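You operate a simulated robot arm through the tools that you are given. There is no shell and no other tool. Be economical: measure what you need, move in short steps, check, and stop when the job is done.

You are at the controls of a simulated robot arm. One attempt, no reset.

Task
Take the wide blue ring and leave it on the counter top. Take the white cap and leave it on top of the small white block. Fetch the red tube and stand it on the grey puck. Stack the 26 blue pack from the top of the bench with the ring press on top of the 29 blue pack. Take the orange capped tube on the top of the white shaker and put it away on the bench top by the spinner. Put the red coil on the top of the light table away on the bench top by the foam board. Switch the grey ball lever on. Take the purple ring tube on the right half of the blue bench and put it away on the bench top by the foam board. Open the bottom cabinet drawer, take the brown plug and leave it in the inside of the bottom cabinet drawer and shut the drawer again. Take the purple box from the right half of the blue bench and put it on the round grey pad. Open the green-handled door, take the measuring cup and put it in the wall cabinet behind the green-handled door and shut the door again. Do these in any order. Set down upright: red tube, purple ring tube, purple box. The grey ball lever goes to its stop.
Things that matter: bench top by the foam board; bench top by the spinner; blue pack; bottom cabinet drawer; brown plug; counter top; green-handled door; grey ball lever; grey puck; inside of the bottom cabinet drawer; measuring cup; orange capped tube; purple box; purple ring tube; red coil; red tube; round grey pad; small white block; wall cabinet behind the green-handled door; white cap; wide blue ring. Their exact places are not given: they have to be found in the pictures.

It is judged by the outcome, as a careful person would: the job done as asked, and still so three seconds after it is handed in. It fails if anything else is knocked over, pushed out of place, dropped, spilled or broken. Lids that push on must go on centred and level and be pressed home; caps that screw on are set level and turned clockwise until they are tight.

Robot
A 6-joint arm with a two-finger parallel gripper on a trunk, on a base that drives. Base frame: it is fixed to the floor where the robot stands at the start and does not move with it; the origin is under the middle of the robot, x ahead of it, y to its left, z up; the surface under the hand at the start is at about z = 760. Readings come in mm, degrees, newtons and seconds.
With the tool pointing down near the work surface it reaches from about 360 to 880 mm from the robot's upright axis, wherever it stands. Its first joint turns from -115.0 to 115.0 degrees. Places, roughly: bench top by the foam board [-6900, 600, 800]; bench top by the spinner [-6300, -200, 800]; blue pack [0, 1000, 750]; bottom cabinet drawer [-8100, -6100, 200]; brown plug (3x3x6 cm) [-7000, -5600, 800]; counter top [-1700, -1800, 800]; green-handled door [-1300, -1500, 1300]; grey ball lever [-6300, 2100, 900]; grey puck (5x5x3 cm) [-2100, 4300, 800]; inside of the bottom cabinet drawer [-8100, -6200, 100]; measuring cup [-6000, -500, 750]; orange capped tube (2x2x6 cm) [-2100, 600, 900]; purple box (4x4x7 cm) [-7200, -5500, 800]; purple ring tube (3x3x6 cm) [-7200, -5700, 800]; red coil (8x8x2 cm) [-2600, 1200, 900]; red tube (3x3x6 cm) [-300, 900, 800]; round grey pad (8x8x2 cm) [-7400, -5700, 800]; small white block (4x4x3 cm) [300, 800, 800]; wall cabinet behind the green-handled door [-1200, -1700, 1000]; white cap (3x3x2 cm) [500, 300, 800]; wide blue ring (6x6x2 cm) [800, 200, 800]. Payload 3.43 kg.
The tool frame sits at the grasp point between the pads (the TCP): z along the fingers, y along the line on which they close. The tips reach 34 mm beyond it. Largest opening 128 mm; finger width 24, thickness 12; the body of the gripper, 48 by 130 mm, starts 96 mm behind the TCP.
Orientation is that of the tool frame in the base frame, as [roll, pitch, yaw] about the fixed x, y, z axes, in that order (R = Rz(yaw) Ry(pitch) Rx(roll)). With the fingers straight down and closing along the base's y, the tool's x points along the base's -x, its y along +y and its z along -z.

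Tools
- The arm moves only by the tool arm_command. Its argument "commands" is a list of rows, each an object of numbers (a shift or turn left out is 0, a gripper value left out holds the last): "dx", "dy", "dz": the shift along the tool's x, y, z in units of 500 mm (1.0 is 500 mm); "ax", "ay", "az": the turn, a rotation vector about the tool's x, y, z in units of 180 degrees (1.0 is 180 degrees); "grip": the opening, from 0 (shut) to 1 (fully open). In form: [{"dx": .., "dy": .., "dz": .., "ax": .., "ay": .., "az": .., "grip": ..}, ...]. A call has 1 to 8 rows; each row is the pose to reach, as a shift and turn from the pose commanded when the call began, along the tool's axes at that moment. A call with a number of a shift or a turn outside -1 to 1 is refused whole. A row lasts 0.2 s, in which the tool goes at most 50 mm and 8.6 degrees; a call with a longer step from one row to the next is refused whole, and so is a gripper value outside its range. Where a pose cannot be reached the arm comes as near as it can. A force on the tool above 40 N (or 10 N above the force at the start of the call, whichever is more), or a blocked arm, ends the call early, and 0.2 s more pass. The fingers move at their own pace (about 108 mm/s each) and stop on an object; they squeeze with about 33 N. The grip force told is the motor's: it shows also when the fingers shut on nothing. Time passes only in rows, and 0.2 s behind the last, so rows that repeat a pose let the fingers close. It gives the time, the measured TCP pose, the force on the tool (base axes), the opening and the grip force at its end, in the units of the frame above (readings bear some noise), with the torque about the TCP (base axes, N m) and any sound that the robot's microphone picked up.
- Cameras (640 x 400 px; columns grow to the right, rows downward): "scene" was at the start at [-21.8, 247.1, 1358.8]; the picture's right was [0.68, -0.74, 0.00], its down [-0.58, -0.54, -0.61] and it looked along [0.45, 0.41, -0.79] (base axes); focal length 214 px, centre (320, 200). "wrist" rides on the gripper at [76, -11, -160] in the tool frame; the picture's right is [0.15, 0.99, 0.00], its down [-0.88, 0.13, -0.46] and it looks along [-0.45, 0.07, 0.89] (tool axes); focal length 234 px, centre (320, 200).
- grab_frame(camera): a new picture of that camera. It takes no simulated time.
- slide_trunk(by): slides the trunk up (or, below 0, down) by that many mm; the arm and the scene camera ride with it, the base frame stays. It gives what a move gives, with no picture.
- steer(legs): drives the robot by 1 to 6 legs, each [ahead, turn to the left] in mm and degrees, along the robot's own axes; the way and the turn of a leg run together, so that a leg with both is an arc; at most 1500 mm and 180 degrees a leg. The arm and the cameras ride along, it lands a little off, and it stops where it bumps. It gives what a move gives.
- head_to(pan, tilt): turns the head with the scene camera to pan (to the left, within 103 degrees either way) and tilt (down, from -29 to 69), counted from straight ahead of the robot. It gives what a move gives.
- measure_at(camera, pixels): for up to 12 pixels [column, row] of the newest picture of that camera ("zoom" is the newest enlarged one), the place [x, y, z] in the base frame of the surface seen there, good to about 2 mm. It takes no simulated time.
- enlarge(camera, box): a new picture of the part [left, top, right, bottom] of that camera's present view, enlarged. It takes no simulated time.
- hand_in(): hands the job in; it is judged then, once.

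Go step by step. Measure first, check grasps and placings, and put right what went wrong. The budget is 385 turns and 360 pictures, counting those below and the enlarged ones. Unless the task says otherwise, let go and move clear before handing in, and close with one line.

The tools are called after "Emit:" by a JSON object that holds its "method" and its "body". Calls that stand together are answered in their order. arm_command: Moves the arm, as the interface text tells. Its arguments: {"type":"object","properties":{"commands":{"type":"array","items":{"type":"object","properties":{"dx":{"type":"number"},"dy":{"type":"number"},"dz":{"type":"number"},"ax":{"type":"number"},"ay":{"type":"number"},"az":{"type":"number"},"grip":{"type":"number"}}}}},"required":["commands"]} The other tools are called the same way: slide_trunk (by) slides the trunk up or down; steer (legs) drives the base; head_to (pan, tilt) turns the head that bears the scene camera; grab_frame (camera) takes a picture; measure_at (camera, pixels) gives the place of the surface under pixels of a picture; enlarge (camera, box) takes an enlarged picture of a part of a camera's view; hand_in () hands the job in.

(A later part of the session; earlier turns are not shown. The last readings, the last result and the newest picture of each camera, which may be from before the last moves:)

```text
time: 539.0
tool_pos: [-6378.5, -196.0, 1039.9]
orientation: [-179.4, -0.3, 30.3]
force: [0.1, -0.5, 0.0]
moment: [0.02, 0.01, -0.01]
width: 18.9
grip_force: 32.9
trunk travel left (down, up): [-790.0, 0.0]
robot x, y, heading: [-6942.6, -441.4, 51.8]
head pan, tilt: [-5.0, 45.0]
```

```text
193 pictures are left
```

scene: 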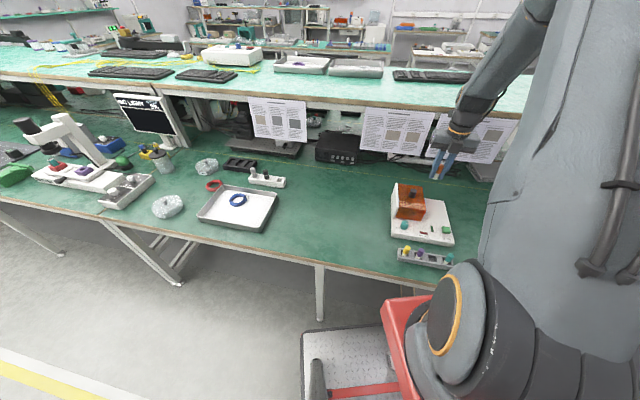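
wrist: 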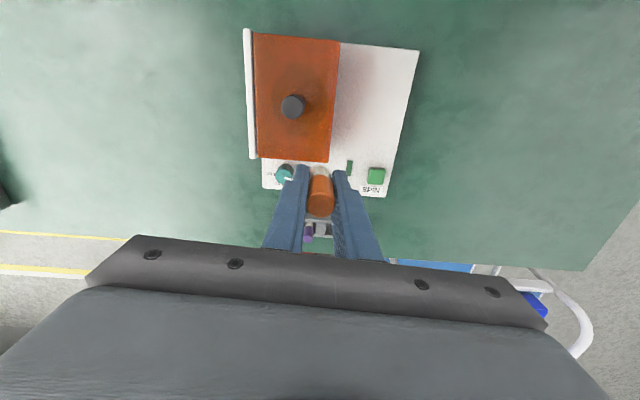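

The spinner is right below; the free bench just to its right (around pixel (450,105)) matches the stated spot. Measuring.

Emit:
{"method": "measure_at", "body": {"camera": "wrist", "pixels": [[450, 105], [417, 55], [387, 195], [440, 80], [455, 130], [500, 100], [200, 100], [435, 110]]}}

```text
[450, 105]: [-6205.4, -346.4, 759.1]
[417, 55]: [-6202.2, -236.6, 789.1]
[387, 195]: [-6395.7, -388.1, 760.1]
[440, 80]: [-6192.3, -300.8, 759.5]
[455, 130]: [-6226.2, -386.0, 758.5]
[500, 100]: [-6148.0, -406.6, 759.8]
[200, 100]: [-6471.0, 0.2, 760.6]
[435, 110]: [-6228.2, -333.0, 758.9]
```

Emit:
{"method": "arm_command", "body": {"commands": [{"dx": 0.026, "dy": 0.09}, {"dx": 0.052, "dy": 0.18}, {"dx": 0.078, "dy": 0.27}, {"dx": 0.104, "dy": 0.36}, {"dx": 0.104, "dy": 0.395, "dz": 0.07}, {"dx": 0.104, "dy": 0.395, "dz": 0.16}, {"dx": 0.104, "dy": 0.395, "dz": 0.25}, {"dx": 0.104, "dy": 0.395, "dz": 0.34}]}}

Emit:
{"method": "grab_frame", "body": {"camera": "wrist"}}

```text
time: 540.8
tool_pos: [-6232.8, -337.4, 869.1]
orientation: [-179.4, -0.5, 30.3]
force: [-0.3, -0.5, -0.7]
moment: [0.0, -0.04, 0.0]
width: 18.6
grip_force: 33.6
trunk travel left (down, up): [-790.0, 0.0]
robot x, y, heading: [-6942.2, -443.0, 51.8]
head pan, tilt: [-5.0, 45.0]
```

```text
192 pictures are left
```

wrist: 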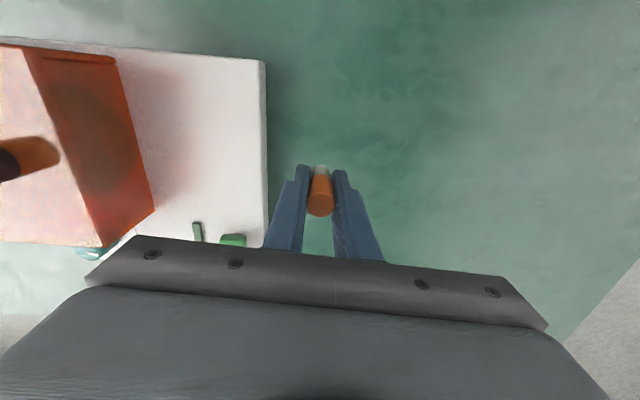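

Emit:
{"method": "arm_command", "body": {"commands": [{"dz": 0.07}, {"dz": 0.12}, {"dz": 0.136}, {"dz": 0.142}, {"dz": 0.146}]}}

```text
time: 542.0
tool_pos: [-6234.2, -335.6, 795.8]
orientation: [-179.4, -0.4, 30.3]
force: [-4.2, -0.4, 15.1]
moment: [-0.04, 0.12, 0.03]
width: 18.9
grip_force: 33.0
trunk travel left (down, up): [-790.0, 0.0]
robot x, y, heading: [-6943.6, -442.4, 51.7]
head pan, tilt: [-5.0, 45.0]
```

Emit:
{"method": "arm_command", "body": {"commands": [{"dz": -0.002, "grip": 0.25}, {"dz": -0.002, "grip": 0.35}, {"dz": -0.002, "grip": 0.35}, {"dz": -0.09}, {"dz": -0.18}, {"dz": -0.27}, {"dz": -0.36}]}}

Emit:
{"method": "grab_frame", "body": {"camera": "wrist"}}

```text
time: 543.6
tool_pos: [-6234.9, -338.1, 974.8]
orientation: [-179.4, -0.1, 30.2]
force: [0.9, 0.3, 0.4]
moment: [-0.02, 0.06, 0.01]
width: 45.0
grip_force: 0.0
trunk travel left (down, up): [-790.0, 0.0]
robot x, y, heading: [-6939.2, -439.6, 51.6]
head pan, tilt: [-5.0, 45.0]
```

```text
191 pictures are left
```

wrist: 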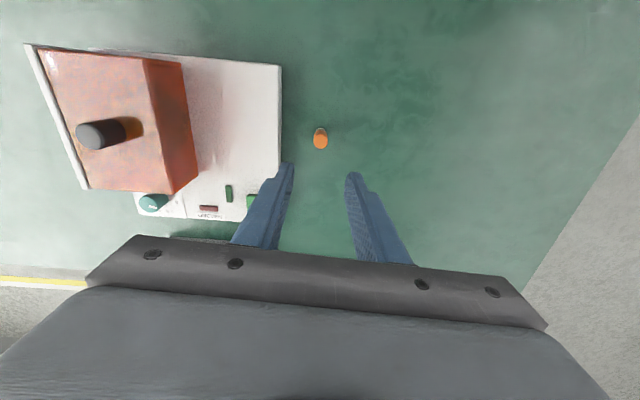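

The tube stands by the spinner. Now to the blue bench: backing out and driving toward it.

Emit:
{"method": "steer", "body": {"legs": [[-560, 0], [0, -108.2], [1250, 0], [1100, 0], [0, -71], [1300, 0]]}}

Emit:
{"method": "head_to", "body": {"pan": 30, "tilt": 20}}

Emit:
{"method": "grab_frame", "body": {"camera": "scene"}}

```text
time: 571.5
tool_pos: [-7379.3, -3999.6, 975.2]
orientation: [-179.4, -0.4, -146.0]
force: [0.0, 0.3, -0.1]
moment: [0.02, -0.02, 0.0]
width: 45.0
grip_force: 0.1
trunk travel left (down, up): [-790.0, 0.0]
robot x, y, heading: [-6679.4, -3850.5, -124.7]
head pan, tilt: [-5.0, 45.0]
```

```text
time: 572.5
tool_pos: [-7380.1, -3999.5, 974.6]
orientation: [-179.4, -0.3, -146.0]
force: [0.8, 0.6, 0.2]
moment: [-0.04, 0.01, 0.03]
width: 44.9
grip_force: 0.0
trunk travel left (down, up): [-790.0, 0.0]
robot x, y, heading: [-6674.5, -3850.5, -124.6]
head pan, tilt: [30.0, 20.0]
```

```text
190 pictures are left
```

scene: 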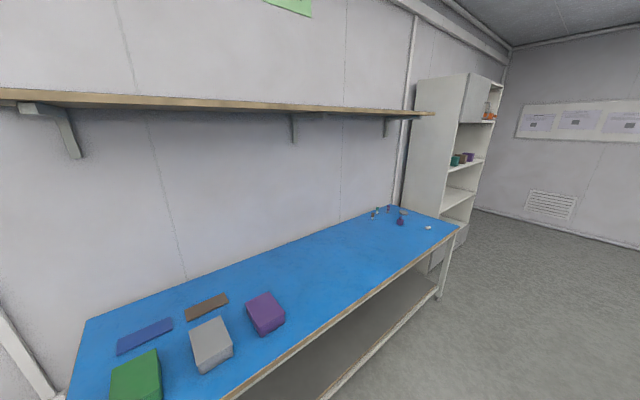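

Emit:
{"method": "enlarge", "body": {"camera": "scene", "box": [350, 190, 470, 265]}}

Emit:
{"method": "measure_at", "body": {"camera": "scene", "pixels": [[400, 222], [429, 228], [373, 215], [388, 209], [458, 230], [225, 392], [265, 312], [440, 270], [350, 250], [450, 240]]}}

```text
5.33 times, centred on (410, 228) of scene
```

zoom: 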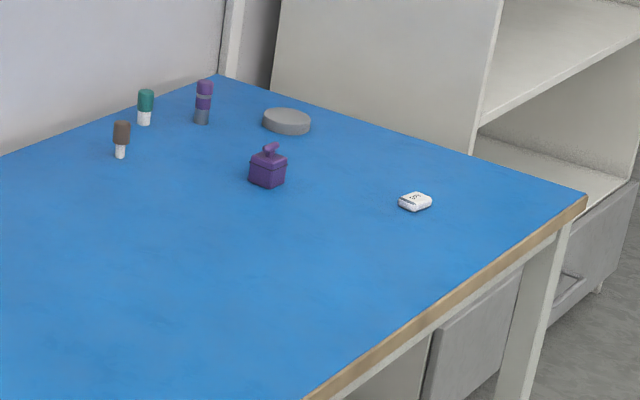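

```text
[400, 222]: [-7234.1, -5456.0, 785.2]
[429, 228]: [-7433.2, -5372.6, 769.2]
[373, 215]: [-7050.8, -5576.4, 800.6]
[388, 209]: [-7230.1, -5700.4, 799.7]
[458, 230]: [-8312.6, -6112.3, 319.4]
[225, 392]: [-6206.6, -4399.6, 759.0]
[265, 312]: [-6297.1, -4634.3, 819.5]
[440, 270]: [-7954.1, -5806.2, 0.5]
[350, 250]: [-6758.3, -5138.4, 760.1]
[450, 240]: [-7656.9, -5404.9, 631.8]
```

Items: brown plug (-7051,-5576), ring tube (-7230,-5700), purple box (-7234,-5456), pad beyond. There's a wall shelf above; measuring it and the cabinet.

Emit:
{"method": "measure_at", "body": {"camera": "scene", "pixels": [[433, 113], [200, 103], [420, 118], [385, 130], [470, 75], [455, 150], [440, 210], [462, 245], [435, 265]]}}

Emit:
{"method": "enlarge", "body": {"camera": "scene", "box": [380, 60, 530, 300]}}

```text
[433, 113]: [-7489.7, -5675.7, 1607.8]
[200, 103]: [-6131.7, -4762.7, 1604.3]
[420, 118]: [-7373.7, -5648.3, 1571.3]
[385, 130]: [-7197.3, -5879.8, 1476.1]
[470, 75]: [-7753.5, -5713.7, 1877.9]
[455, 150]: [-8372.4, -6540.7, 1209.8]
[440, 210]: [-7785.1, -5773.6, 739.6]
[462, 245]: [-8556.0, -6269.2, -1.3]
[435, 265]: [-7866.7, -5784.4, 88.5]
```

```text
1.67 times, centred on (455, 180) of scene
```

zoom: 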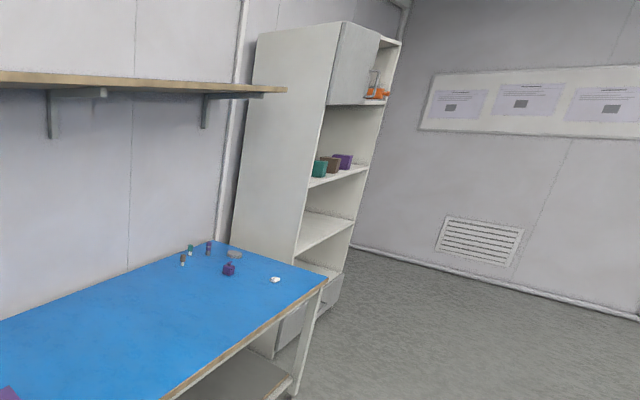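

Shelf at z≈1570, so I'll run the trunk lower. Retract/raise the arm, lower the trunk, then drive to the bench.

Emit:
{"method": "arm_command", "body": {"commands": [{"dx": -0.056, "dy": -0.023, "dz": -0.056}, {"dx": -0.111, "dy": -0.045, "dz": -0.112}, {"dx": -0.167, "dy": -0.068, "dz": -0.168}, {"dx": -0.222, "dy": -0.09, "dz": -0.224}, {"dx": -0.278, "dy": -0.113, "dz": -0.28}]}}

Emit:
{"method": "slide_trunk", "body": {"by": -150}}

Emit:
{"method": "steer", "body": {"legs": [[0, -5.4], [1468, 0], [0, 116.6]]}}

Emit:
{"method": "grab_frame", "body": {"camera": "wrist"}}

```text
time: 573.8
tool_pos: [-7232.2, -3965.6, 1113.0]
orientation: [-179.4, -0.2, -146.0]
force: [-0.8, 0.2, -0.7]
moment: [0.03, -0.03, 0.0]
width: 44.9
grip_force: 0.0
trunk travel left (down, up): [-790.0, 0.0]
robot x, y, heading: [-6680.7, -3853.1, -124.5]
head pan, tilt: [30.0, 20.0]
```

```text
time: 575.5
tool_pos: [-7232.8, -3967.8, 964.9]
orientation: [-179.4, -0.3, -146.1]
force: [-0.1, 0.6, -0.8]
moment: [0.02, 0.0, 0.03]
width: 44.8
grip_force: 0.2
trunk travel left (down, up): [-640.0, 150.0]
robot x, y, heading: [-6676.3, -3850.7, -124.8]
head pan, tilt: [30.0, 20.0]
```

```text
time: 584.6
tool_pos: [-8171.1, -5146.9, 964.2]
orientation: [-179.4, -0.3, -138.9]
force: [-0.3, -0.3, 0.5]
moment: [0.01, 0.01, -0.01]
width: 44.8
grip_force: 0.1
trunk travel left (down, up): [-640.0, 150.0]
robot x, y, heading: [-7636.2, -4958.2, -117.7]
head pan, tilt: [30.0, 20.0]
stopped in leg 3: the robot was blocked; the commanded pose is now the measured one
```

```text
187 pictures are left
```

wrist: 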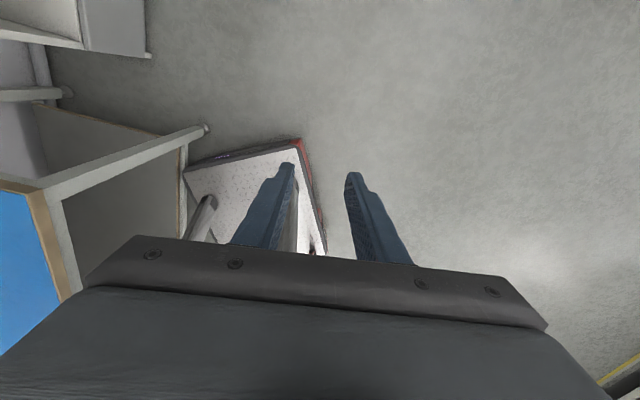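

The base platform hit the bench's lower shelf/leg. I'll back off and come in parallel to the bench (heading +n), reversing with an S-curve.

Emit:
{"method": "steer", "body": {"legs": [[-600, 0], [0, 151.2], [400, 0]]}}

```text
time: 596.4
tool_pos: [-6475.3, -4277.3, 964.4]
orientation: [-179.4, -0.3, 14.2]
force: [-0.3, -1.0, 0.5]
moment: [0.01, -0.01, 0.01]
width: 45.0
grip_force: 0.0
trunk travel left (down, up): [-640.0, 150.0]
robot x, y, heading: [-7037.1, -4202.8, 35.4]
head pan, tilt: [30.0, 20.0]
```

Emit:
{"method": "steer", "body": {"legs": [[-490, 38.1], [-490, -40]]}}

Emit:
{"method": "grab_frame", "body": {"camera": "wrist"}}

Emit:
{"method": "head_to", "body": {"pan": -75, "tilt": 40}}

Emit:
{"method": "grab_frame", "body": {"camera": "scene"}}

```text
time: 601.7
tool_pos: [-7032.7, -5064.5, 963.8]
orientation: [-179.4, -0.4, 12.8]
force: [0.6, 1.1, 0.1]
moment: [0.01, 0.0, 0.02]
width: 44.8
grip_force: 0.2
trunk travel left (down, up): [-640.0, 150.0]
robot x, y, heading: [-7593.0, -4975.7, 34.3]
head pan, tilt: [30.0, 20.0]
```

```text
186 pictures are left
```

wrist: 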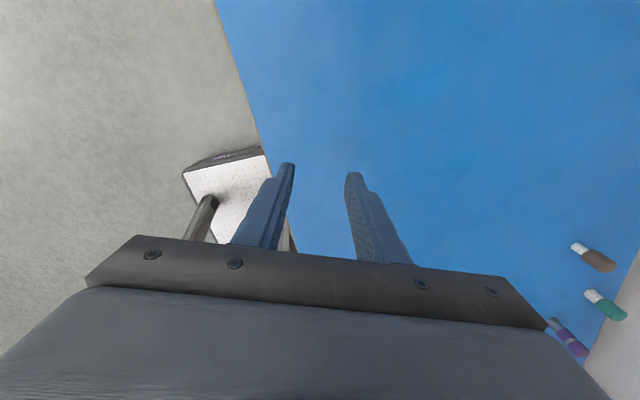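

```text
time: 603.5
tool_pos: [-7032.9, -5065.5, 964.0]
orientation: [-179.4, -0.3, 12.8]
force: [0.4, -0.2, -0.4]
moment: [-0.01, 0.0, -0.04]
width: 44.6
grip_force: 0.1
trunk travel left (down, up): [-640.0, 150.0]
robot x, y, heading: [-7592.1, -4973.2, 34.4]
head pan, tilt: [-75.0, 40.0]
```

```text
185 pictures are left
```

scene: 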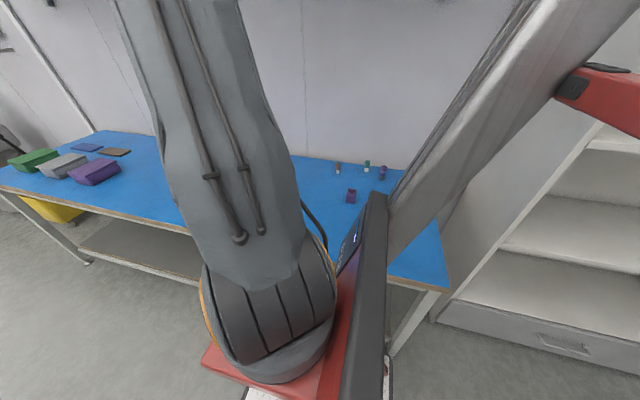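

In position parallel to the bench. Zooming on the items.

Emit:
{"method": "enlarge", "body": {"camera": "scene", "box": [310, 150, 400, 215]}}

Emit:
{"method": "measure_at", "body": {"camera": "zoom", "pixels": [[195, 75], [185, 120], [395, 80], [520, 75], [515, 140], [290, 300], [290, 260], [250, 330], [330, 330]]}}

Emit:
{"method": "measure_at", "body": {"camera": "wrist", "pixels": [[600, 262], [578, 247], [610, 308], [570, 340]]}}

```text
6.15 times, centred on (355, 182) of scene
```

zoom: 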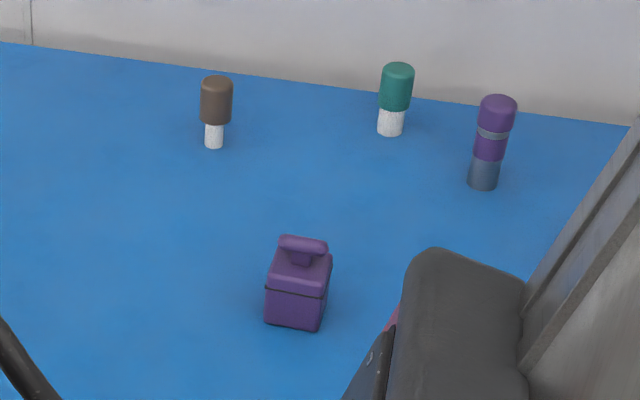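

```text
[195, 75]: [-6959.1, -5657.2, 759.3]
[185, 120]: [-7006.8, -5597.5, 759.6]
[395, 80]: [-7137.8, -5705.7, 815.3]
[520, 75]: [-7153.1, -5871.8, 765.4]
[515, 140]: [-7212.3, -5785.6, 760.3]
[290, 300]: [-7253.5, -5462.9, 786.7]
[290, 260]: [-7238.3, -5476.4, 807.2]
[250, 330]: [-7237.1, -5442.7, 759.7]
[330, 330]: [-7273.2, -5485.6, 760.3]
```

```text
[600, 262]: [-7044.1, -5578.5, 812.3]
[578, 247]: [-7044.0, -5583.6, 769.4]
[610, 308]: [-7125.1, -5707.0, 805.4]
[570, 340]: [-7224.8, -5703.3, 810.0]
```

Emit:
{"method": "arm_command", "body": {"commands": [{"dx": -0.032, "dy": 0.09}, {"dx": -0.065, "dy": 0.18}, {"dx": -0.097, "dy": 0.27}, {"dx": -0.13, "dy": 0.36}, {"dx": -0.162, "dy": 0.451}, {"dx": -0.24, "dy": 0.498}, {"dx": -0.32, "dy": 0.545}, {"dx": -0.4, "dy": 0.593}]}}

Emit:
{"method": "arm_command", "body": {"commands": [{"dx": -0.065, "dy": 0.038, "grip": 0.7}, {"dx": -0.13, "dy": 0.075}, {"dx": -0.16, "dy": 0.095}]}}

Emit:
{"method": "grab_frame", "body": {"camera": "wrist"}}

```text
time: 605.3
tool_pos: [-7161.0, -5397.0, 962.2]
orientation: [-179.3, -0.4, 12.9]
force: [0.0, 0.4, -0.1]
moment: [-0.04, 0.04, 0.02]
width: 44.7
grip_force: 0.0
trunk travel left (down, up): [-640.0, 150.0]
robot x, y, heading: [-7596.4, -4972.3, 34.2]
head pan, tilt: [-75.0, 40.0]
```

```text
time: 606.1
tool_pos: [-7230.5, -5462.7, 959.7]
orientation: [-179.4, -0.4, 12.9]
force: [0.7, 0.7, 0.1]
moment: [0.0, 0.03, -0.03]
width: 89.5
grip_force: 0.0
trunk travel left (down, up): [-640.0, 150.0]
robot x, y, heading: [-7589.0, -4973.7, 34.1]
head pan, tilt: [-75.0, 40.0]
```

```text
183 pictures are left
```

wrist: 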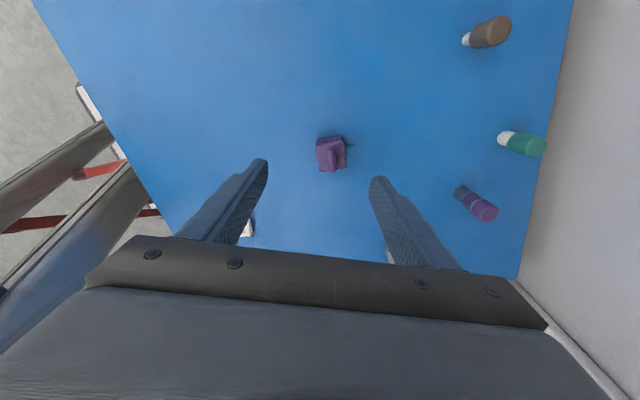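

Emit:
{"method": "enlarge", "body": {"camera": "wrist", "box": [300, 125, 364, 180]}}

Emit:
{"method": "measure_at", "body": {"camera": "zoom", "pixels": [[310, 240], [310, 170], [250, 160], [380, 150], [250, 260], [370, 300], [330, 280], [400, 240]]}}

```text
7.27 times, centred on (332, 152) of wrist
```

zoom: 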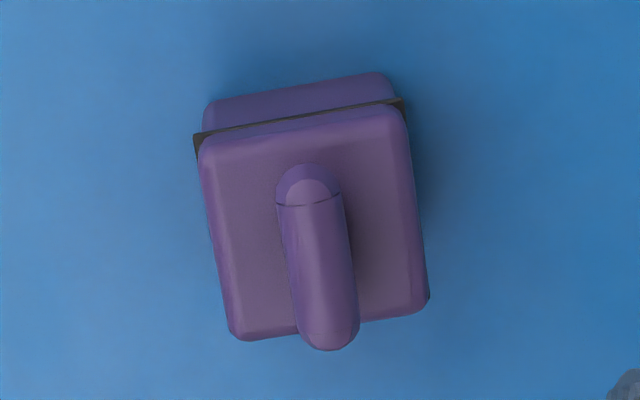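

```text
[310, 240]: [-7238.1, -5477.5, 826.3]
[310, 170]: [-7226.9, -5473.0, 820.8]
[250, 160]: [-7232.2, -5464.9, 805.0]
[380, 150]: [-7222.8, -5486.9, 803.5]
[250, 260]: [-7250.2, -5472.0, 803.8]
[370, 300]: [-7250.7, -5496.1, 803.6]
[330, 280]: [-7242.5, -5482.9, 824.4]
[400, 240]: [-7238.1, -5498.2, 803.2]
```

Purple box centre (-7239.5,-5481.5), lid top 804 with a handle, axis ≈29.5°. Aligning and descending around its body.

Emit:
{"method": "arm_command", "body": {"commands": [{"dx": -0.013, "dy": 0.016, "az": -0.046}, {"dx": -0.026, "dy": 0.033, "dz": 0.05, "az": -0.092}, {"dx": -0.026, "dy": 0.033, "dz": 0.13, "az": -0.092}, {"dx": -0.026, "dy": 0.033, "dz": 0.18, "az": -0.092}]}}

Emit:
{"method": "grab_frame", "body": {"camera": "wrist"}}

```text
time: 607.1
tool_pos: [-7237.5, -5480.4, 868.2]
orientation: [-179.5, -0.3, 29.4]
force: [1.1, 1.2, -0.5]
moment: [-0.02, -0.02, 0.02]
width: 89.7
grip_force: 0.1
trunk travel left (down, up): [-640.0, 150.0]
robot x, y, heading: [-7590.4, -4976.8, 34.3]
head pan, tilt: [-75.0, 40.0]
```

```text
181 pictures are left
```

wrist: 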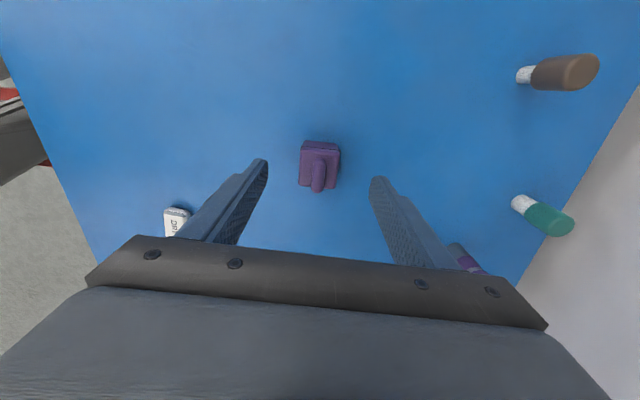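

Aligned. Descending and gripping the box body.

Emit:
{"method": "arm_command", "body": {"commands": [{"dz": 0.07}, {"dz": 0.13}, {"dz": 0.13, "grip": 0.4}, {"dz": 0.13, "grip": 0.2}, {"dz": 0.13, "grip": 0.1}, {"dz": 0.13, "grip": 0.1}]}}

Emit:
{"method": "enlarge", "body": {"camera": "wrist", "box": [260, 110, 380, 210]}}

```text
time: 608.5
tool_pos: [-7237.3, -5479.4, 803.1]
orientation: [-179.5, -0.4, 29.4]
force: [-0.4, 0.5, -0.5]
moment: [-0.02, 0.0, 0.0]
width: 39.2
grip_force: 32.8
trunk travel left (down, up): [-640.0, 150.0]
robot x, y, heading: [-7593.1, -4976.0, 34.1]
head pan, tilt: [-75.0, 40.0]
```

```text
4.00 times, centred on (320, 160) of wrist
```

zoom: 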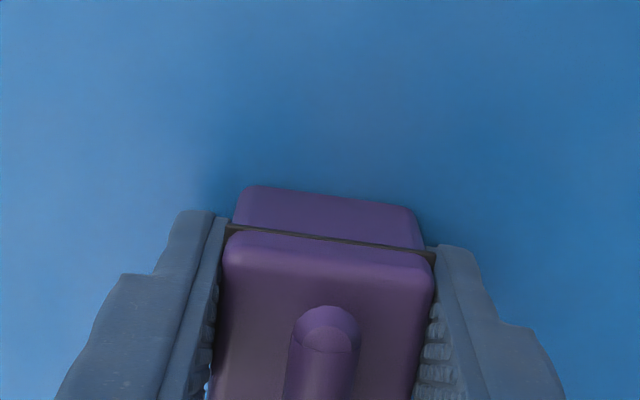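

Gripped (39 mm). Lifting and shifting toward the pad area to see it.

Emit:
{"method": "arm_command", "body": {"commands": [{"dz": -0.06, "grip": 0.1}, {"dz": -0.15}, {"dz": -0.24}, {"dz": -0.3}]}}

Emit:
{"method": "head_to", "body": {"pan": -100, "tilt": 45}}

Emit:
{"method": "grab_frame", "body": {"camera": "scene"}}

Emit:
{"method": "grab_frame", "body": {"camera": "wrist"}}

```text
time: 609.5
tool_pos: [-7239.8, -5480.7, 953.4]
orientation: [-179.5, -0.5, 29.4]
force: [0.1, -0.5, -2.1]
moment: [0.03, 0.01, -0.02]
width: 39.4
grip_force: 32.9
trunk travel left (down, up): [-640.0, 150.0]
robot x, y, heading: [-7590.3, -4974.0, 34.4]
head pan, tilt: [-75.0, 40.0]
```

```text
time: 610.4
tool_pos: [-7240.3, -5479.4, 954.4]
orientation: [-179.5, -0.4, 29.4]
force: [0.8, -0.1, -1.7]
moment: [-0.02, 0.01, -0.03]
width: 39.5
grip_force: 32.7
trunk travel left (down, up): [-640.0, 150.0]
robot x, y, heading: [-7589.8, -4973.8, 34.2]
head pan, tilt: [-100.0, 45.0]
```

```text
179 pictures are left
```

scene: 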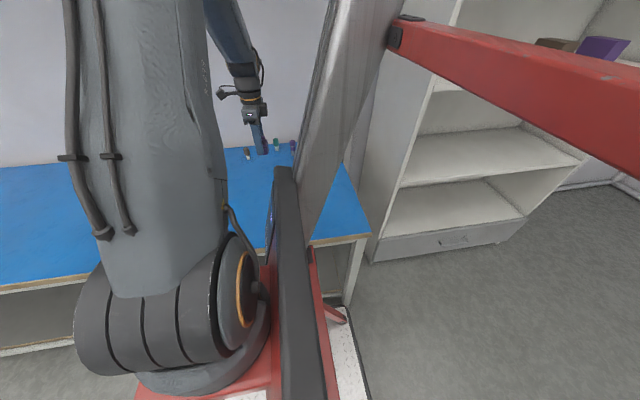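

```text
178 pictures are left
```

wrist: 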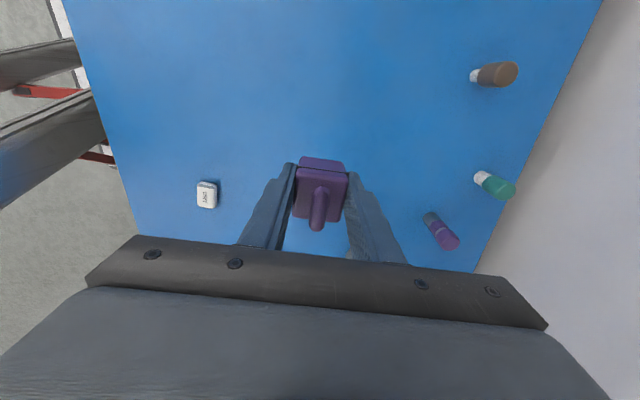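

Emit:
{"method": "arm_command", "body": {"commands": [{"dx": -0.08}, {"dx": -0.16}, {"dx": -0.24}, {"dx": -0.32}]}}

Emit:
{"method": "grab_frame", "body": {"camera": "wrist"}}

```text
time: 611.4
tool_pos: [-7376.9, -5561.2, 953.0]
orientation: [-179.5, -0.4, 29.5]
force: [0.7, 0.6, -1.1]
moment: [-0.04, 0.02, -0.02]
width: 39.3
grip_force: 33.0
trunk travel left (down, up): [-640.0, 150.0]
robot x, y, heading: [-7591.5, -4973.9, 34.4]
head pan, tilt: [-100.0, 45.0]
```

```text
177 pictures are left
```

wrist: 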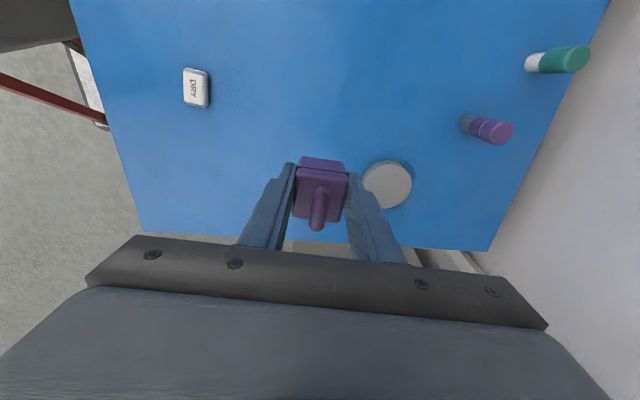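

The pad shows at (388,185). Measuring it.

Emit:
{"method": "enlarge", "body": {"camera": "wrist", "box": [345, 150, 425, 220]}}

Emit:
{"method": "measure_at", "body": {"camera": "wrist", "pixels": [[370, 178], [408, 185], [388, 166], [392, 203], [388, 185]]}}

```text
5.71 times, centred on (385, 185) of wrist
```

zoom: 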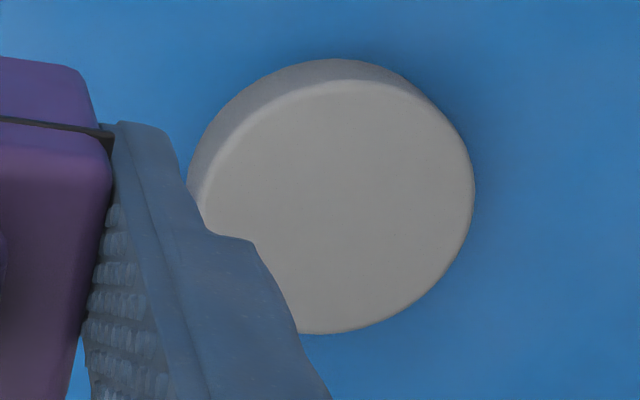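

```text
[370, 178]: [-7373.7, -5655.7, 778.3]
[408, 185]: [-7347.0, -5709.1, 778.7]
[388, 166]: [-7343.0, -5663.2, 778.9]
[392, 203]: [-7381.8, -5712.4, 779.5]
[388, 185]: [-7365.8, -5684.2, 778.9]
```

Pad centre (-7367,-5685), top 779. Carrying the box over it.

Emit:
{"method": "arm_command", "body": {"commands": [{"dx": -0.035, "dy": 0.075}, {"dx": -0.07, "dy": 0.15}, {"dx": -0.105, "dy": 0.226}, {"dx": -0.105, "dy": 0.226, "dz": 0.09}, {"dx": -0.105, "dy": 0.226, "dz": 0.186}, {"dx": -0.105, "dy": 0.226, "dz": 0.226}, {"dx": -0.105, "dy": 0.226, "dz": 0.226}]}}

Emit:
{"method": "grab_frame", "body": {"camera": "wrist"}}

```text
time: 613.0
tool_pos: [-7367.1, -5687.0, 838.0]
orientation: [-179.6, -0.6, 29.3]
force: [0.0, 0.1, -1.6]
moment: [0.0, -0.04, -0.03]
width: 39.5
grip_force: 32.8
trunk travel left (down, up): [-640.0, 150.0]
robot x, y, heading: [-7591.0, -4976.6, 34.2]
head pan, tilt: [-100.0, 45.0]
```

```text
175 pictures are left
```

wrist: 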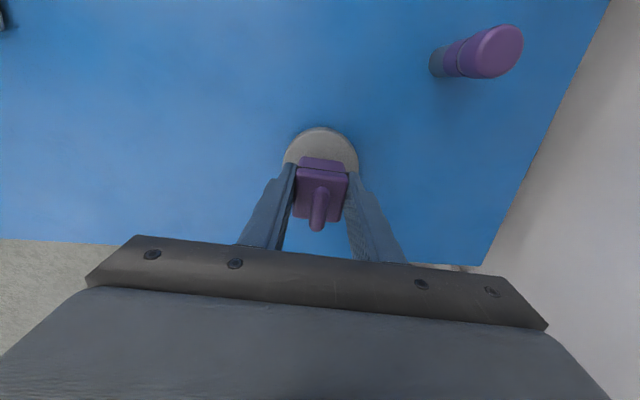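

Pad is ~6 mm further in +x; correcting and lowering to contact.

Emit:
{"method": "arm_command", "body": {"commands": [{"dx": 0.012}, {"dx": 0.012, "dz": 0.015}, {"dx": 0.012, "dz": 0.025}, {"dx": 0.012, "dz": 0.03}, {"dx": 0.012, "dz": 0.033}]}}

```text
time: 614.2
tool_pos: [-7362.6, -5679.4, 823.5]
orientation: [-179.6, -0.4, 29.4]
force: [-0.6, 0.2, 4.5]
moment: [-0.16, -0.04, 0.01]
width: 39.5
grip_force: 32.1
trunk travel left (down, up): [-640.0, 150.0]
robot x, y, heading: [-7589.8, -4970.5, 34.2]
head pan, tilt: [-100.0, 45.0]
```

Contact. Releasing and rising.

Emit:
{"method": "arm_command", "body": {"commands": [{"dz": 0.001, "grip": 0.5}, {"dz": 0.001, "grip": 0.6}, {"dz": 0.001, "grip": 0.6}, {"dz": -0.08}, {"dz": -0.17}, {"dz": -0.26}]}}

Emit:
{"method": "enlarge", "body": {"camera": "wrist", "box": [240, 80, 400, 200]}}

Emit:
{"method": "grab_frame", "body": {"camera": "wrist"}}

```text
time: 615.6
tool_pos: [-7363.1, -5679.4, 953.3]
orientation: [-179.4, -0.5, 29.3]
force: [0.0, 0.6, -0.3]
moment: [0.04, -0.01, -0.01]
width: 77.2
grip_force: 0.0
trunk travel left (down, up): [-640.0, 150.0]
robot x, y, heading: [-7588.9, -4976.6, 34.2]
head pan, tilt: [-100.0, 45.0]
```

```text
3.33 times, centred on (320, 140) of wrist
```

zoom: 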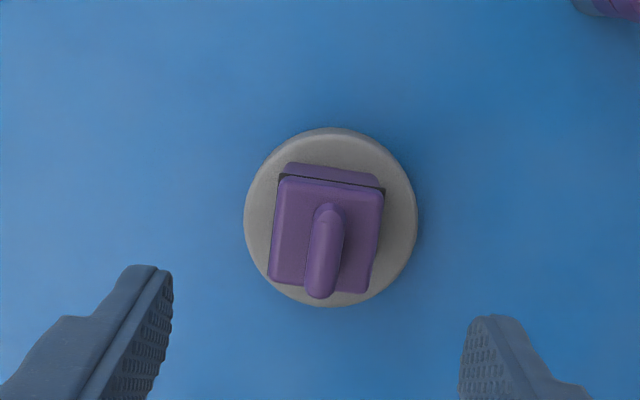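

```text
173 pictures are left
```

wrist: 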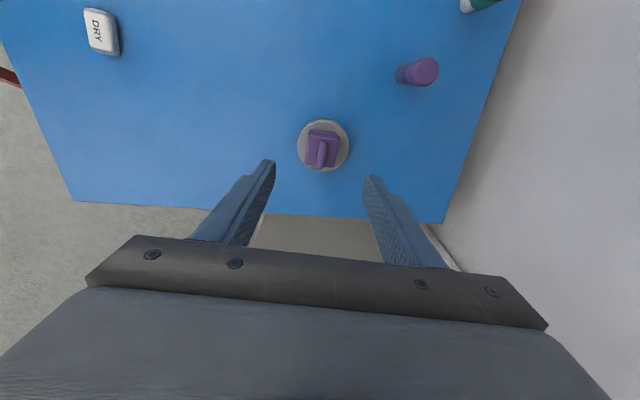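

Box sits centred on the pad. Now the drawer: measuring its front and handle in the scene picture ((455,242)).

Emit:
{"method": "enlarge", "body": {"camera": "scene", "box": [360, 190, 540, 280]}}

Emit:
{"method": "measure_at", "body": {"camera": "scene", "pixels": [[455, 241], [442, 243], [468, 239], [380, 243], [375, 260], [525, 220], [515, 238], [440, 250], [450, 205], [470, 170]]}}

```text
3.56 times, centred on (450, 235) of scene
```

zoom: 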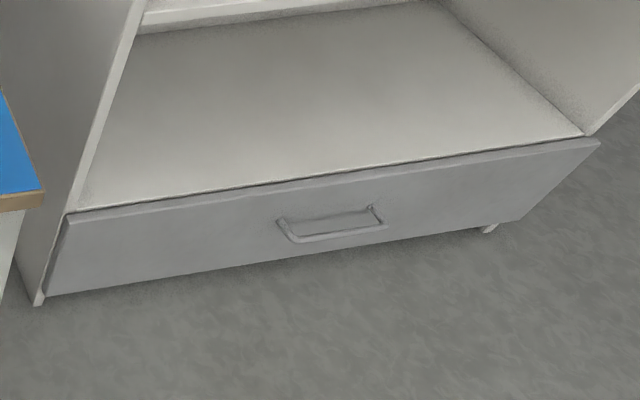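

```text
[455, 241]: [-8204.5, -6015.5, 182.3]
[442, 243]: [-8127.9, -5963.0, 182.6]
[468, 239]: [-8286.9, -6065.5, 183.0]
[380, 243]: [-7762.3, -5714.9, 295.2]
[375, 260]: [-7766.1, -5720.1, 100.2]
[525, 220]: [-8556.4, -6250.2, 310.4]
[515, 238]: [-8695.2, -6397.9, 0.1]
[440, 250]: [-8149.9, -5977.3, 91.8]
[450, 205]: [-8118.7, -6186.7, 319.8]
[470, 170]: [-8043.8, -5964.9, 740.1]
```

Emit:
{"method": "enlarge", "body": {"camera": "scene", "box": [425, 228, 485, 260]}}

Emit:
{"method": "measure_at", "body": {"camera": "zoom", "pixels": [[320, 195], [250, 205], [400, 185], [180, 215], [480, 175], [320, 240], [320, 150], [320, 110]]}}

```text
10.67 times, centred on (455, 244) of scene
```

zoom: 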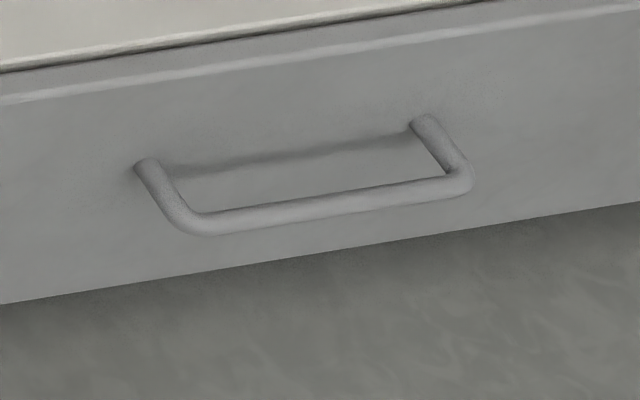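

```text
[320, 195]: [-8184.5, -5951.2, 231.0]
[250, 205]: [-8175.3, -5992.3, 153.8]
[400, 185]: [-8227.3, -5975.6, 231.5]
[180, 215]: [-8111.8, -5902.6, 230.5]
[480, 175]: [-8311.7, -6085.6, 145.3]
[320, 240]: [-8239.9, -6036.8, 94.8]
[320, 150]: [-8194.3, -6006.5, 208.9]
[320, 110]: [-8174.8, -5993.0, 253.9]
```

Handle bar at n≈-10100, t≈-447, z≈228; drawer front t≈-486. I'll retract, pull out from the bench and reposition in front of the drawer.

Emit:
{"method": "arm_command", "body": {"commands": [{"dx": 0.014, "dy": -0.07}, {"dx": 0.028, "dy": -0.138}, {"dx": 0.042, "dy": -0.206}, {"dx": 0.055, "dy": -0.274}]}}

Emit:
{"method": "steer", "body": {"legs": [[300, 30], [300, -30]]}}

```text
time: 616.6
tool_pos: [-7406.6, -5548.0, 953.5]
orientation: [-179.4, -0.4, 29.5]
force: [-0.2, 0.0, -1.3]
moment: [0.04, 0.05, 0.0]
width: 77.2
grip_force: 0.0
trunk travel left (down, up): [-640.0, 150.0]
robot x, y, heading: [-7591.3, -4977.6, 34.3]
head pan, tilt: [-100.0, 45.0]
```

```text
time: 620.3
tool_pos: [-7016.9, -5100.9, 953.2]
orientation: [-179.6, -0.3, 29.1]
force: [-0.6, -0.1, -0.4]
moment: [0.03, -0.01, -0.02]
width: 76.7
grip_force: 0.0
trunk travel left (down, up): [-640.0, 150.0]
robot x, y, heading: [-7203.8, -4529.7, 34.1]
head pan, tilt: [-100.0, 45.0]
```

Emit:
{"method": "steer", "body": {"legs": [[0, -6.4], [-800, 0], [-790, 0], [0, 5.8]]}}

Emit:
{"method": "grab_frame", "body": {"camera": "wrist"}}

Emit:
{"method": "grab_frame", "body": {"camera": "scene"}}

```text
time: 629.5
tool_pos: [-8407.9, -5836.2, 953.6]
orientation: [-179.5, -0.5, 29.5]
force: [-0.6, 0.1, 0.3]
moment: [0.02, 0.0, 0.0]
width: 76.6
grip_force: 0.0
trunk travel left (down, up): [-640.0, 150.0]
robot x, y, heading: [-8598.5, -5261.7, 34.2]
head pan, tilt: [-100.0, 45.0]
```

```text
170 pictures are left
```

wrist: 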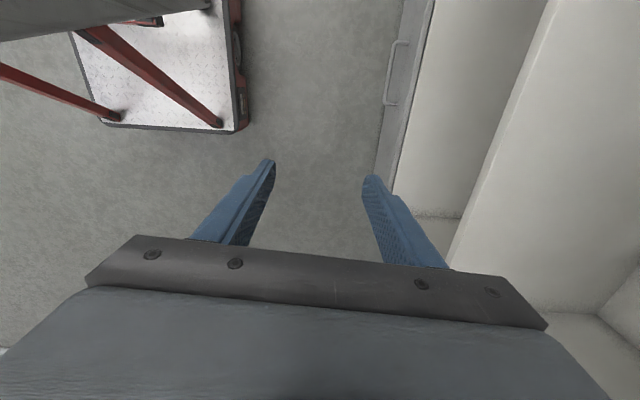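

```text
169 pictures are left
```

scene: 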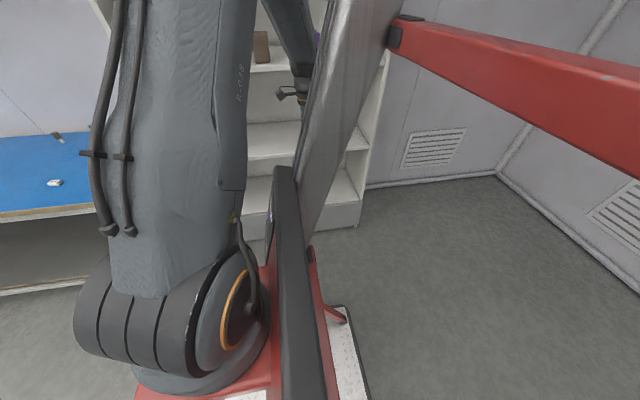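

The handle is visible at wrist (393,72). Measuring.

Emit:
{"method": "enlarge", "body": {"camera": "wrist", "box": [350, 20, 450, 130]}}

Emit:
{"method": "measure_at", "body": {"camera": "wrist", "pixels": [[392, 60], [388, 85], [386, 100], [396, 45], [412, 60], [405, 120], [430, 60], [470, 100]]}}

```text
3.64 times, centred on (400, 75) of wrist
```

zoom: 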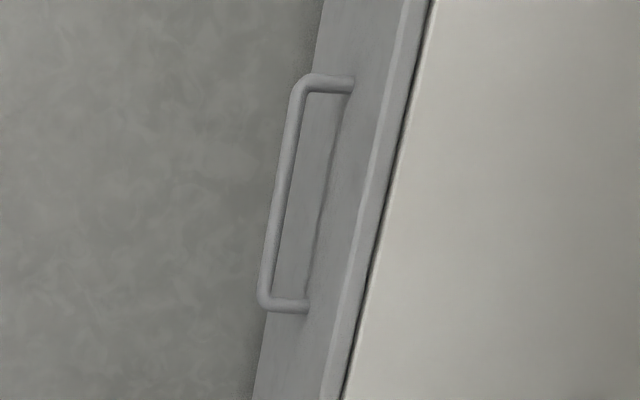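

```text
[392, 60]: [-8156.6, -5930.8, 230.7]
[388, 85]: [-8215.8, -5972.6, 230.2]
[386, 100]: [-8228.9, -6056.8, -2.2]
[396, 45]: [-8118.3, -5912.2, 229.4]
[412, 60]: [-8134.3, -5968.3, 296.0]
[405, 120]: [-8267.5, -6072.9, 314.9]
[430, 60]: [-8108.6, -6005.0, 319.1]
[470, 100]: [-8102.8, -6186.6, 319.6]
```

Bar at t≈-447, z≈224. Lowering the trunk 600 mm, then moving over the bar with the tool tilted 15°.

Emit:
{"method": "slide_trunk", "body": {"by": -600}}

Emit:
{"method": "arm_command", "body": {"commands": [{"dx": 0.059, "dy": 0.07, "ax": -0.017, "az": -0.005, "grip": 0.25}, {"dx": 0.117, "dy": 0.14, "ax": -0.034, "az": -0.01}, {"dx": 0.176, "dy": 0.21, "ax": -0.05, "az": -0.015}, {"dx": 0.234, "dy": 0.28, "ax": -0.067, "az": -0.02}, {"dx": 0.293, "dy": 0.35, "ax": -0.083, "az": -0.022}]}}

Emit:
{"method": "grab_frame", "body": {"camera": "wrist"}}

```text
refused: -600 is not a number from -400 to 400
```

```text
time: 630.7
tool_pos: [-8191.9, -5916.8, 952.8]
orientation: [165.5, 0.0, 33.3]
force: [-0.4, 1.0, 0.9]
moment: [0.0, -0.04, 0.0]
width: 31.8
grip_force: 0.1
trunk travel left (down, up): [-640.0, 150.0]
robot x, y, heading: [-8595.1, -5260.5, 34.3]
head pan, tilt: [-100.0, 45.0]
```

```text
167 pictures are left
```

wrist: 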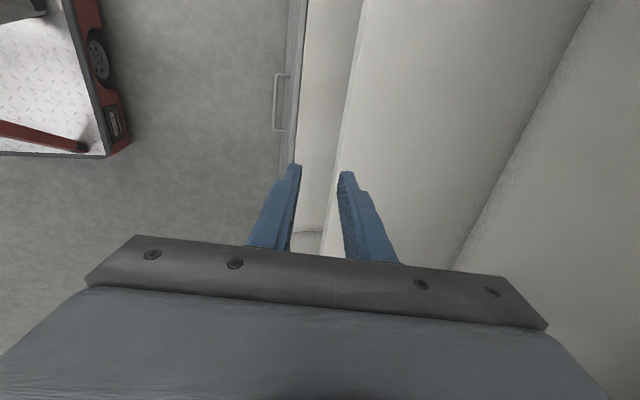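

Position is right (t -413, clear of shelf edges at -482). Lowering in two slides.

Emit:
{"method": "slide_trunk", "body": {"by": -400}}

Emit:
{"method": "slide_trunk", "body": {"by": -190}}

Emit:
{"method": "grab_frame", "body": {"camera": "wrist"}}

```text
time: 634.5
tool_pos: [-8193.6, -5916.2, 553.7]
orientation: [165.5, 0.1, 33.4]
force: [-0.3, -0.2, -0.2]
moment: [0.01, -0.01, 0.02]
width: 32.0
grip_force: 0.0
trunk travel left (down, up): [-240.0, 550.0]
robot x, y, heading: [-8597.8, -5260.0, 34.6]
head pan, tilt: [-100.0, 45.0]
```

```text
time: 636.6
tool_pos: [-8193.6, -5916.6, 363.8]
orientation: [165.5, 0.1, 33.3]
force: [-0.2, 0.2, -1.1]
moment: [-0.03, 0.03, -0.01]
width: 31.9
grip_force: 0.0
trunk travel left (down, up): [-50.0, 740.0]
robot x, y, heading: [-8593.3, -5263.8, 34.5]
head pan, tilt: [-100.0, 45.0]
```

```text
166 pictures are left
```

wrist: 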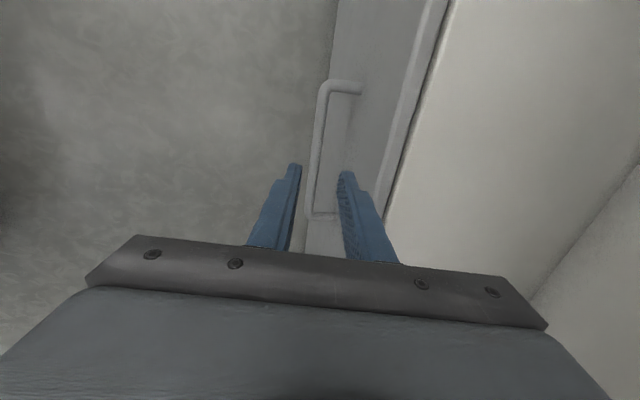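

Emit:
{"method": "measure_at", "body": {"camera": "wrist", "pixels": [[321, 110], [317, 150], [313, 190], [345, 82], [360, 150], [400, 120], [380, 180], [335, 150]]}}

```text
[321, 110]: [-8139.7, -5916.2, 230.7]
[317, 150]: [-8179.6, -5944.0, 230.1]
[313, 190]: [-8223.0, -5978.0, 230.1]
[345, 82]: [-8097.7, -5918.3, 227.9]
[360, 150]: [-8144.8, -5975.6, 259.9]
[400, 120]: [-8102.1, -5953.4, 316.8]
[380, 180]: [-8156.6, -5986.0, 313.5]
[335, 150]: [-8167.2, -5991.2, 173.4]
```

Descending along the tool axis so the fingers straddle the bar.

Emit:
{"method": "arm_command", "body": {"commands": [{"dy": -0.003, "dz": 0.08}, {"dy": -0.007, "dz": 0.15}, {"dy": -0.007, "dz": 0.2}, {"dy": -0.007, "dz": 0.247}, {"dy": -0.007, "dz": 0.247}]}}

Emit:
{"method": "grab_frame", "body": {"camera": "wrist"}}

```text
time: 637.8
tool_pos: [-8177.1, -5939.5, 241.7]
orientation: [165.5, 0.1, 33.4]
force: [-0.4, -0.5, -0.3]
moment: [0.0, 0.0, -0.02]
width: 31.8
grip_force: 0.1
trunk travel left (down, up): [-50.0, 740.0]
robot x, y, heading: [-8596.1, -5264.0, 34.4]
head pan, tilt: [-100.0, 45.0]
```

```text
165 pictures are left
```

wrist: 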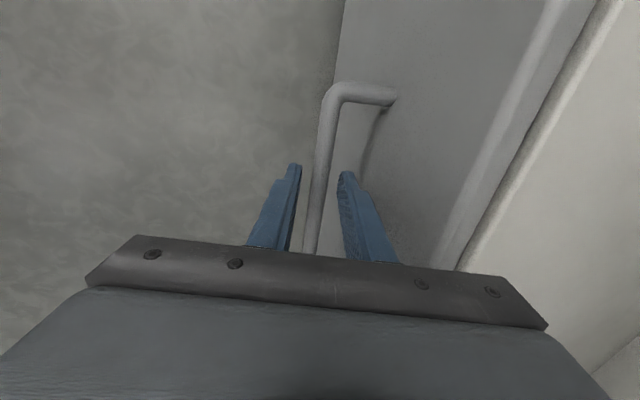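

Closing on the bar and pulling the drawer out 260 mm.

Emit:
{"method": "arm_command", "body": {"commands": [{"grip": 0}, {"grip": 0}, {"dy": -0.06, "dz": -0.0155, "grip": 0}, {"dy": -0.145, "dz": -0.0375}, {"dy": -0.23, "dz": -0.0595}, {"dy": -0.315, "dz": -0.0815}, {"dy": -0.4, "dz": -0.1035}, {"dy": -0.48, "dz": -0.124}]}}

Emit:
{"method": "grab_frame", "body": {"camera": "wrist"}}

```text
time: 639.6
tool_pos: [-8280.6, -5726.1, 244.3]
orientation: [165.4, 0.2, 33.5]
force: [-25.8, -15.9, 8.6]
moment: [-0.43, 0.61, 0.94]
width: 14.0
grip_force: 44.6
out of reach, approached as far as the arm can: row 7, 8
trunk travel left (down, up): [-50.0, 740.0]
robot x, y, heading: [-8596.3, -5263.0, 34.2]
head pan, tilt: [-100.0, 45.0]
```

```text
164 pictures are left
```

wrist: 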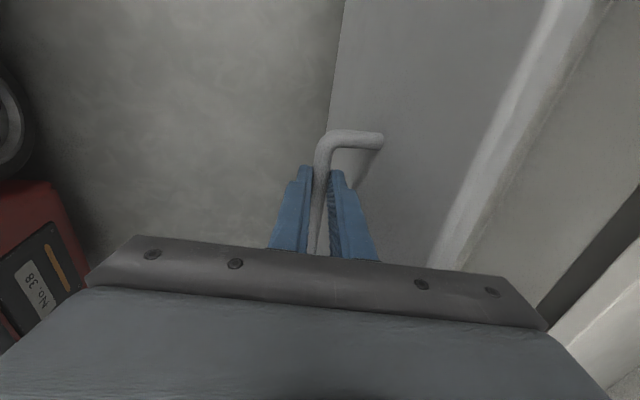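

Drawer is out ~234 mm. Releasing and rising along the tool axis.

Emit:
{"method": "arm_command", "body": {"commands": [{"grip": 0.25}, {"grip": 0.27}, {"grip": 0.27}, {"dz": -0.06}, {"dz": -0.14}, {"dz": -0.22}]}}

Emit:
{"method": "slide_trunk", "body": {"by": 300}}

Emit:
{"method": "grab_frame", "body": {"camera": "wrist"}}

```text
time: 641.0
tool_pos: [-8287.5, -5699.2, 349.1]
orientation: [165.7, 0.2, 33.4]
force: [0.6, 0.2, -0.4]
moment: [0.02, 0.01, 0.01]
width: 34.6
grip_force: 0.1
out of reach, approached as far as the arm can: row 4, 5, 6
trunk travel left (down, up): [-50.0, 740.0]
robot x, y, heading: [-8595.4, -5261.3, 34.3]
head pan, tilt: [-100.0, 45.0]
```

```text
time: 644.0
tool_pos: [-8288.4, -5699.8, 649.2]
orientation: [165.5, 0.0, 33.4]
force: [-0.6, 0.4, -1.2]
moment: [0.0, -0.01, 0.04]
width: 34.6
grip_force: 0.1
trunk travel left (down, up): [-350.0, 440.0]
robot x, y, heading: [-8594.9, -5261.9, 34.3]
head pan, tilt: [-100.0, 45.0]
```

```text
163 pictures are left
```

wrist: 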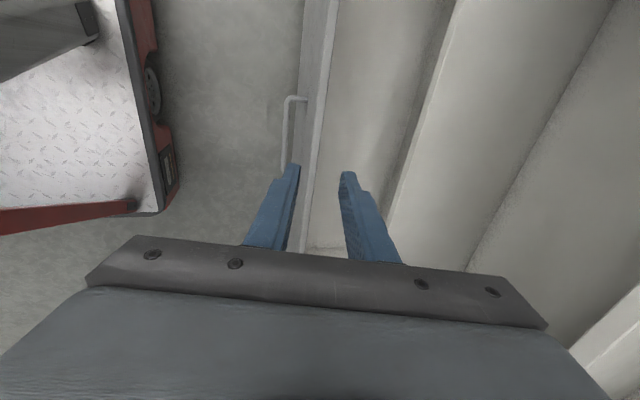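

The drawer is open. Measuring its interior.

Emit:
{"method": "measure_at", "body": {"camera": "wrist", "pixels": [[370, 60], [345, 120], [400, 60], [325, 60], [418, 120], [380, 130], [355, 200], [310, 200]]}}

```text
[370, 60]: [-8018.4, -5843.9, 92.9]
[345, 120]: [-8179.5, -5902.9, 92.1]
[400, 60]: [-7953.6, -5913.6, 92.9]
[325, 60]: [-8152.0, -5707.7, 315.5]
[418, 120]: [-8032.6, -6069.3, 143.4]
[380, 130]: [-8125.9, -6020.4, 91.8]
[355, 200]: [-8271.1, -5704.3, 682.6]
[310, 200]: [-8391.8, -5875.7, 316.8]
```

Drawer interior floor z 92, opening t -265…-484. Now raising, straightening the tool and going for the brown plug.

Emit:
{"method": "slide_trunk", "body": {"by": 300}}

Emit:
{"method": "arm_command", "body": {"commands": [{"ax": 0.041}, {"ax": 0.0805, "grip": 0.5}]}}

Emit:
{"method": "steer", "body": {"legs": [[0, -5.8], [800, 0], [900, 0], [0, 5.5], [-300, 30], [-300, -30]]}}

Emit:
{"method": "grab_frame", "body": {"camera": "wrist"}}

```text
time: 647.0
tool_pos: [-8287.8, -5701.2, 948.3]
orientation: [165.6, 0.0, 33.5]
force: [-0.7, -0.2, 0.2]
moment: [-0.02, 0.01, -0.02]
width: 34.6
grip_force: 0.0
trunk travel left (down, up): [-650.0, 140.0]
robot x, y, heading: [-8592.6, -5256.9, 34.3]
head pan, tilt: [-100.0, 45.0]
```

```text
time: 647.6
tool_pos: [-8287.5, -5699.3, 949.7]
orientation: [-179.9, 0.1, 33.4]
force: [-0.5, 0.2, -0.5]
moment: [-0.01, -0.04, 0.0]
width: 63.9
grip_force: 0.0
trunk travel left (down, up): [-650.0, 140.0]
robot x, y, heading: [-8597.6, -5261.4, 34.4]
head pan, tilt: [-100.0, 45.0]
```

```text
time: 660.6
tool_pos: [-7183.0, -5349.8, 948.4]
orientation: [179.9, 0.1, 32.8]
force: [0.1, -1.6, -0.3]
moment: [0.0, 0.02, 0.01]
width: 64.1
grip_force: 0.1
trunk travel left (down, up): [-650.0, 140.0]
robot x, y, heading: [-7484.6, -4911.1, 33.4]
head pan, tilt: [-100.0, 45.0]
```

```text
162 pictures are left
```

wrist: 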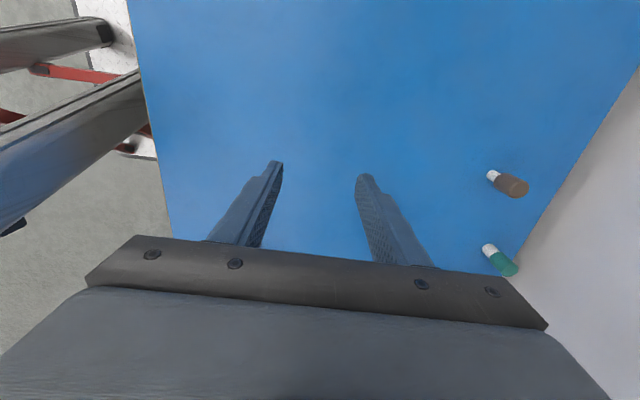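

Emit:
{"method": "arm_command", "body": {"commands": [{"dx": -0.003, "dy": 0.09}, {"dx": -0.006, "dy": 0.18}, {"dx": -0.01, "dy": 0.27}, {"dx": -0.013, "dy": 0.36}, {"dx": -0.016, "dy": 0.45}, {"dx": -0.019, "dy": 0.52}]}}

Emit:
{"method": "enlarge", "body": {"camera": "wrist", "box": [270, 90, 390, 190]}}

Emit:
{"method": "measure_at", "body": {"camera": "zoom", "pixels": [[320, 200], [340, 220], [300, 180]]}}

```text
time: 662.0
tool_pos: [-7049.2, -5575.1, 948.0]
orientation: [-180.0, 0.1, 32.8]
force: [-0.4, 0.2, 0.6]
moment: [-0.01, -0.03, -0.04]
width: 64.2
grip_force: 0.0
trunk travel left (down, up): [-650.0, 140.0]
robot x, y, heading: [-7483.2, -4909.2, 33.4]
head pan, tilt: [-100.0, 45.0]
```

```text
4.00 times, centred on (330, 140) of wrist
```

zoom: 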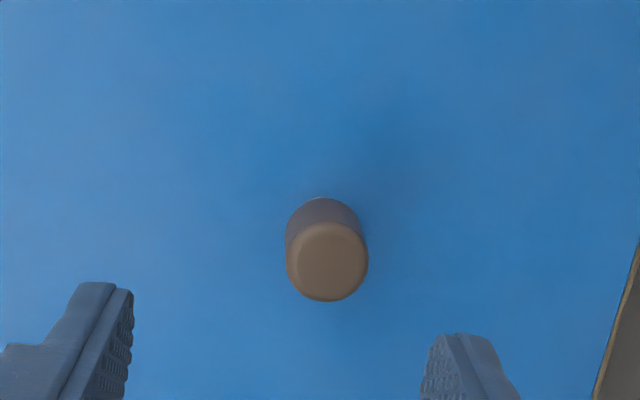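

```text
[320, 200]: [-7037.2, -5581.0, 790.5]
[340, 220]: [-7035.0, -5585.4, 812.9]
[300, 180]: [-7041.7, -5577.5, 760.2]
```

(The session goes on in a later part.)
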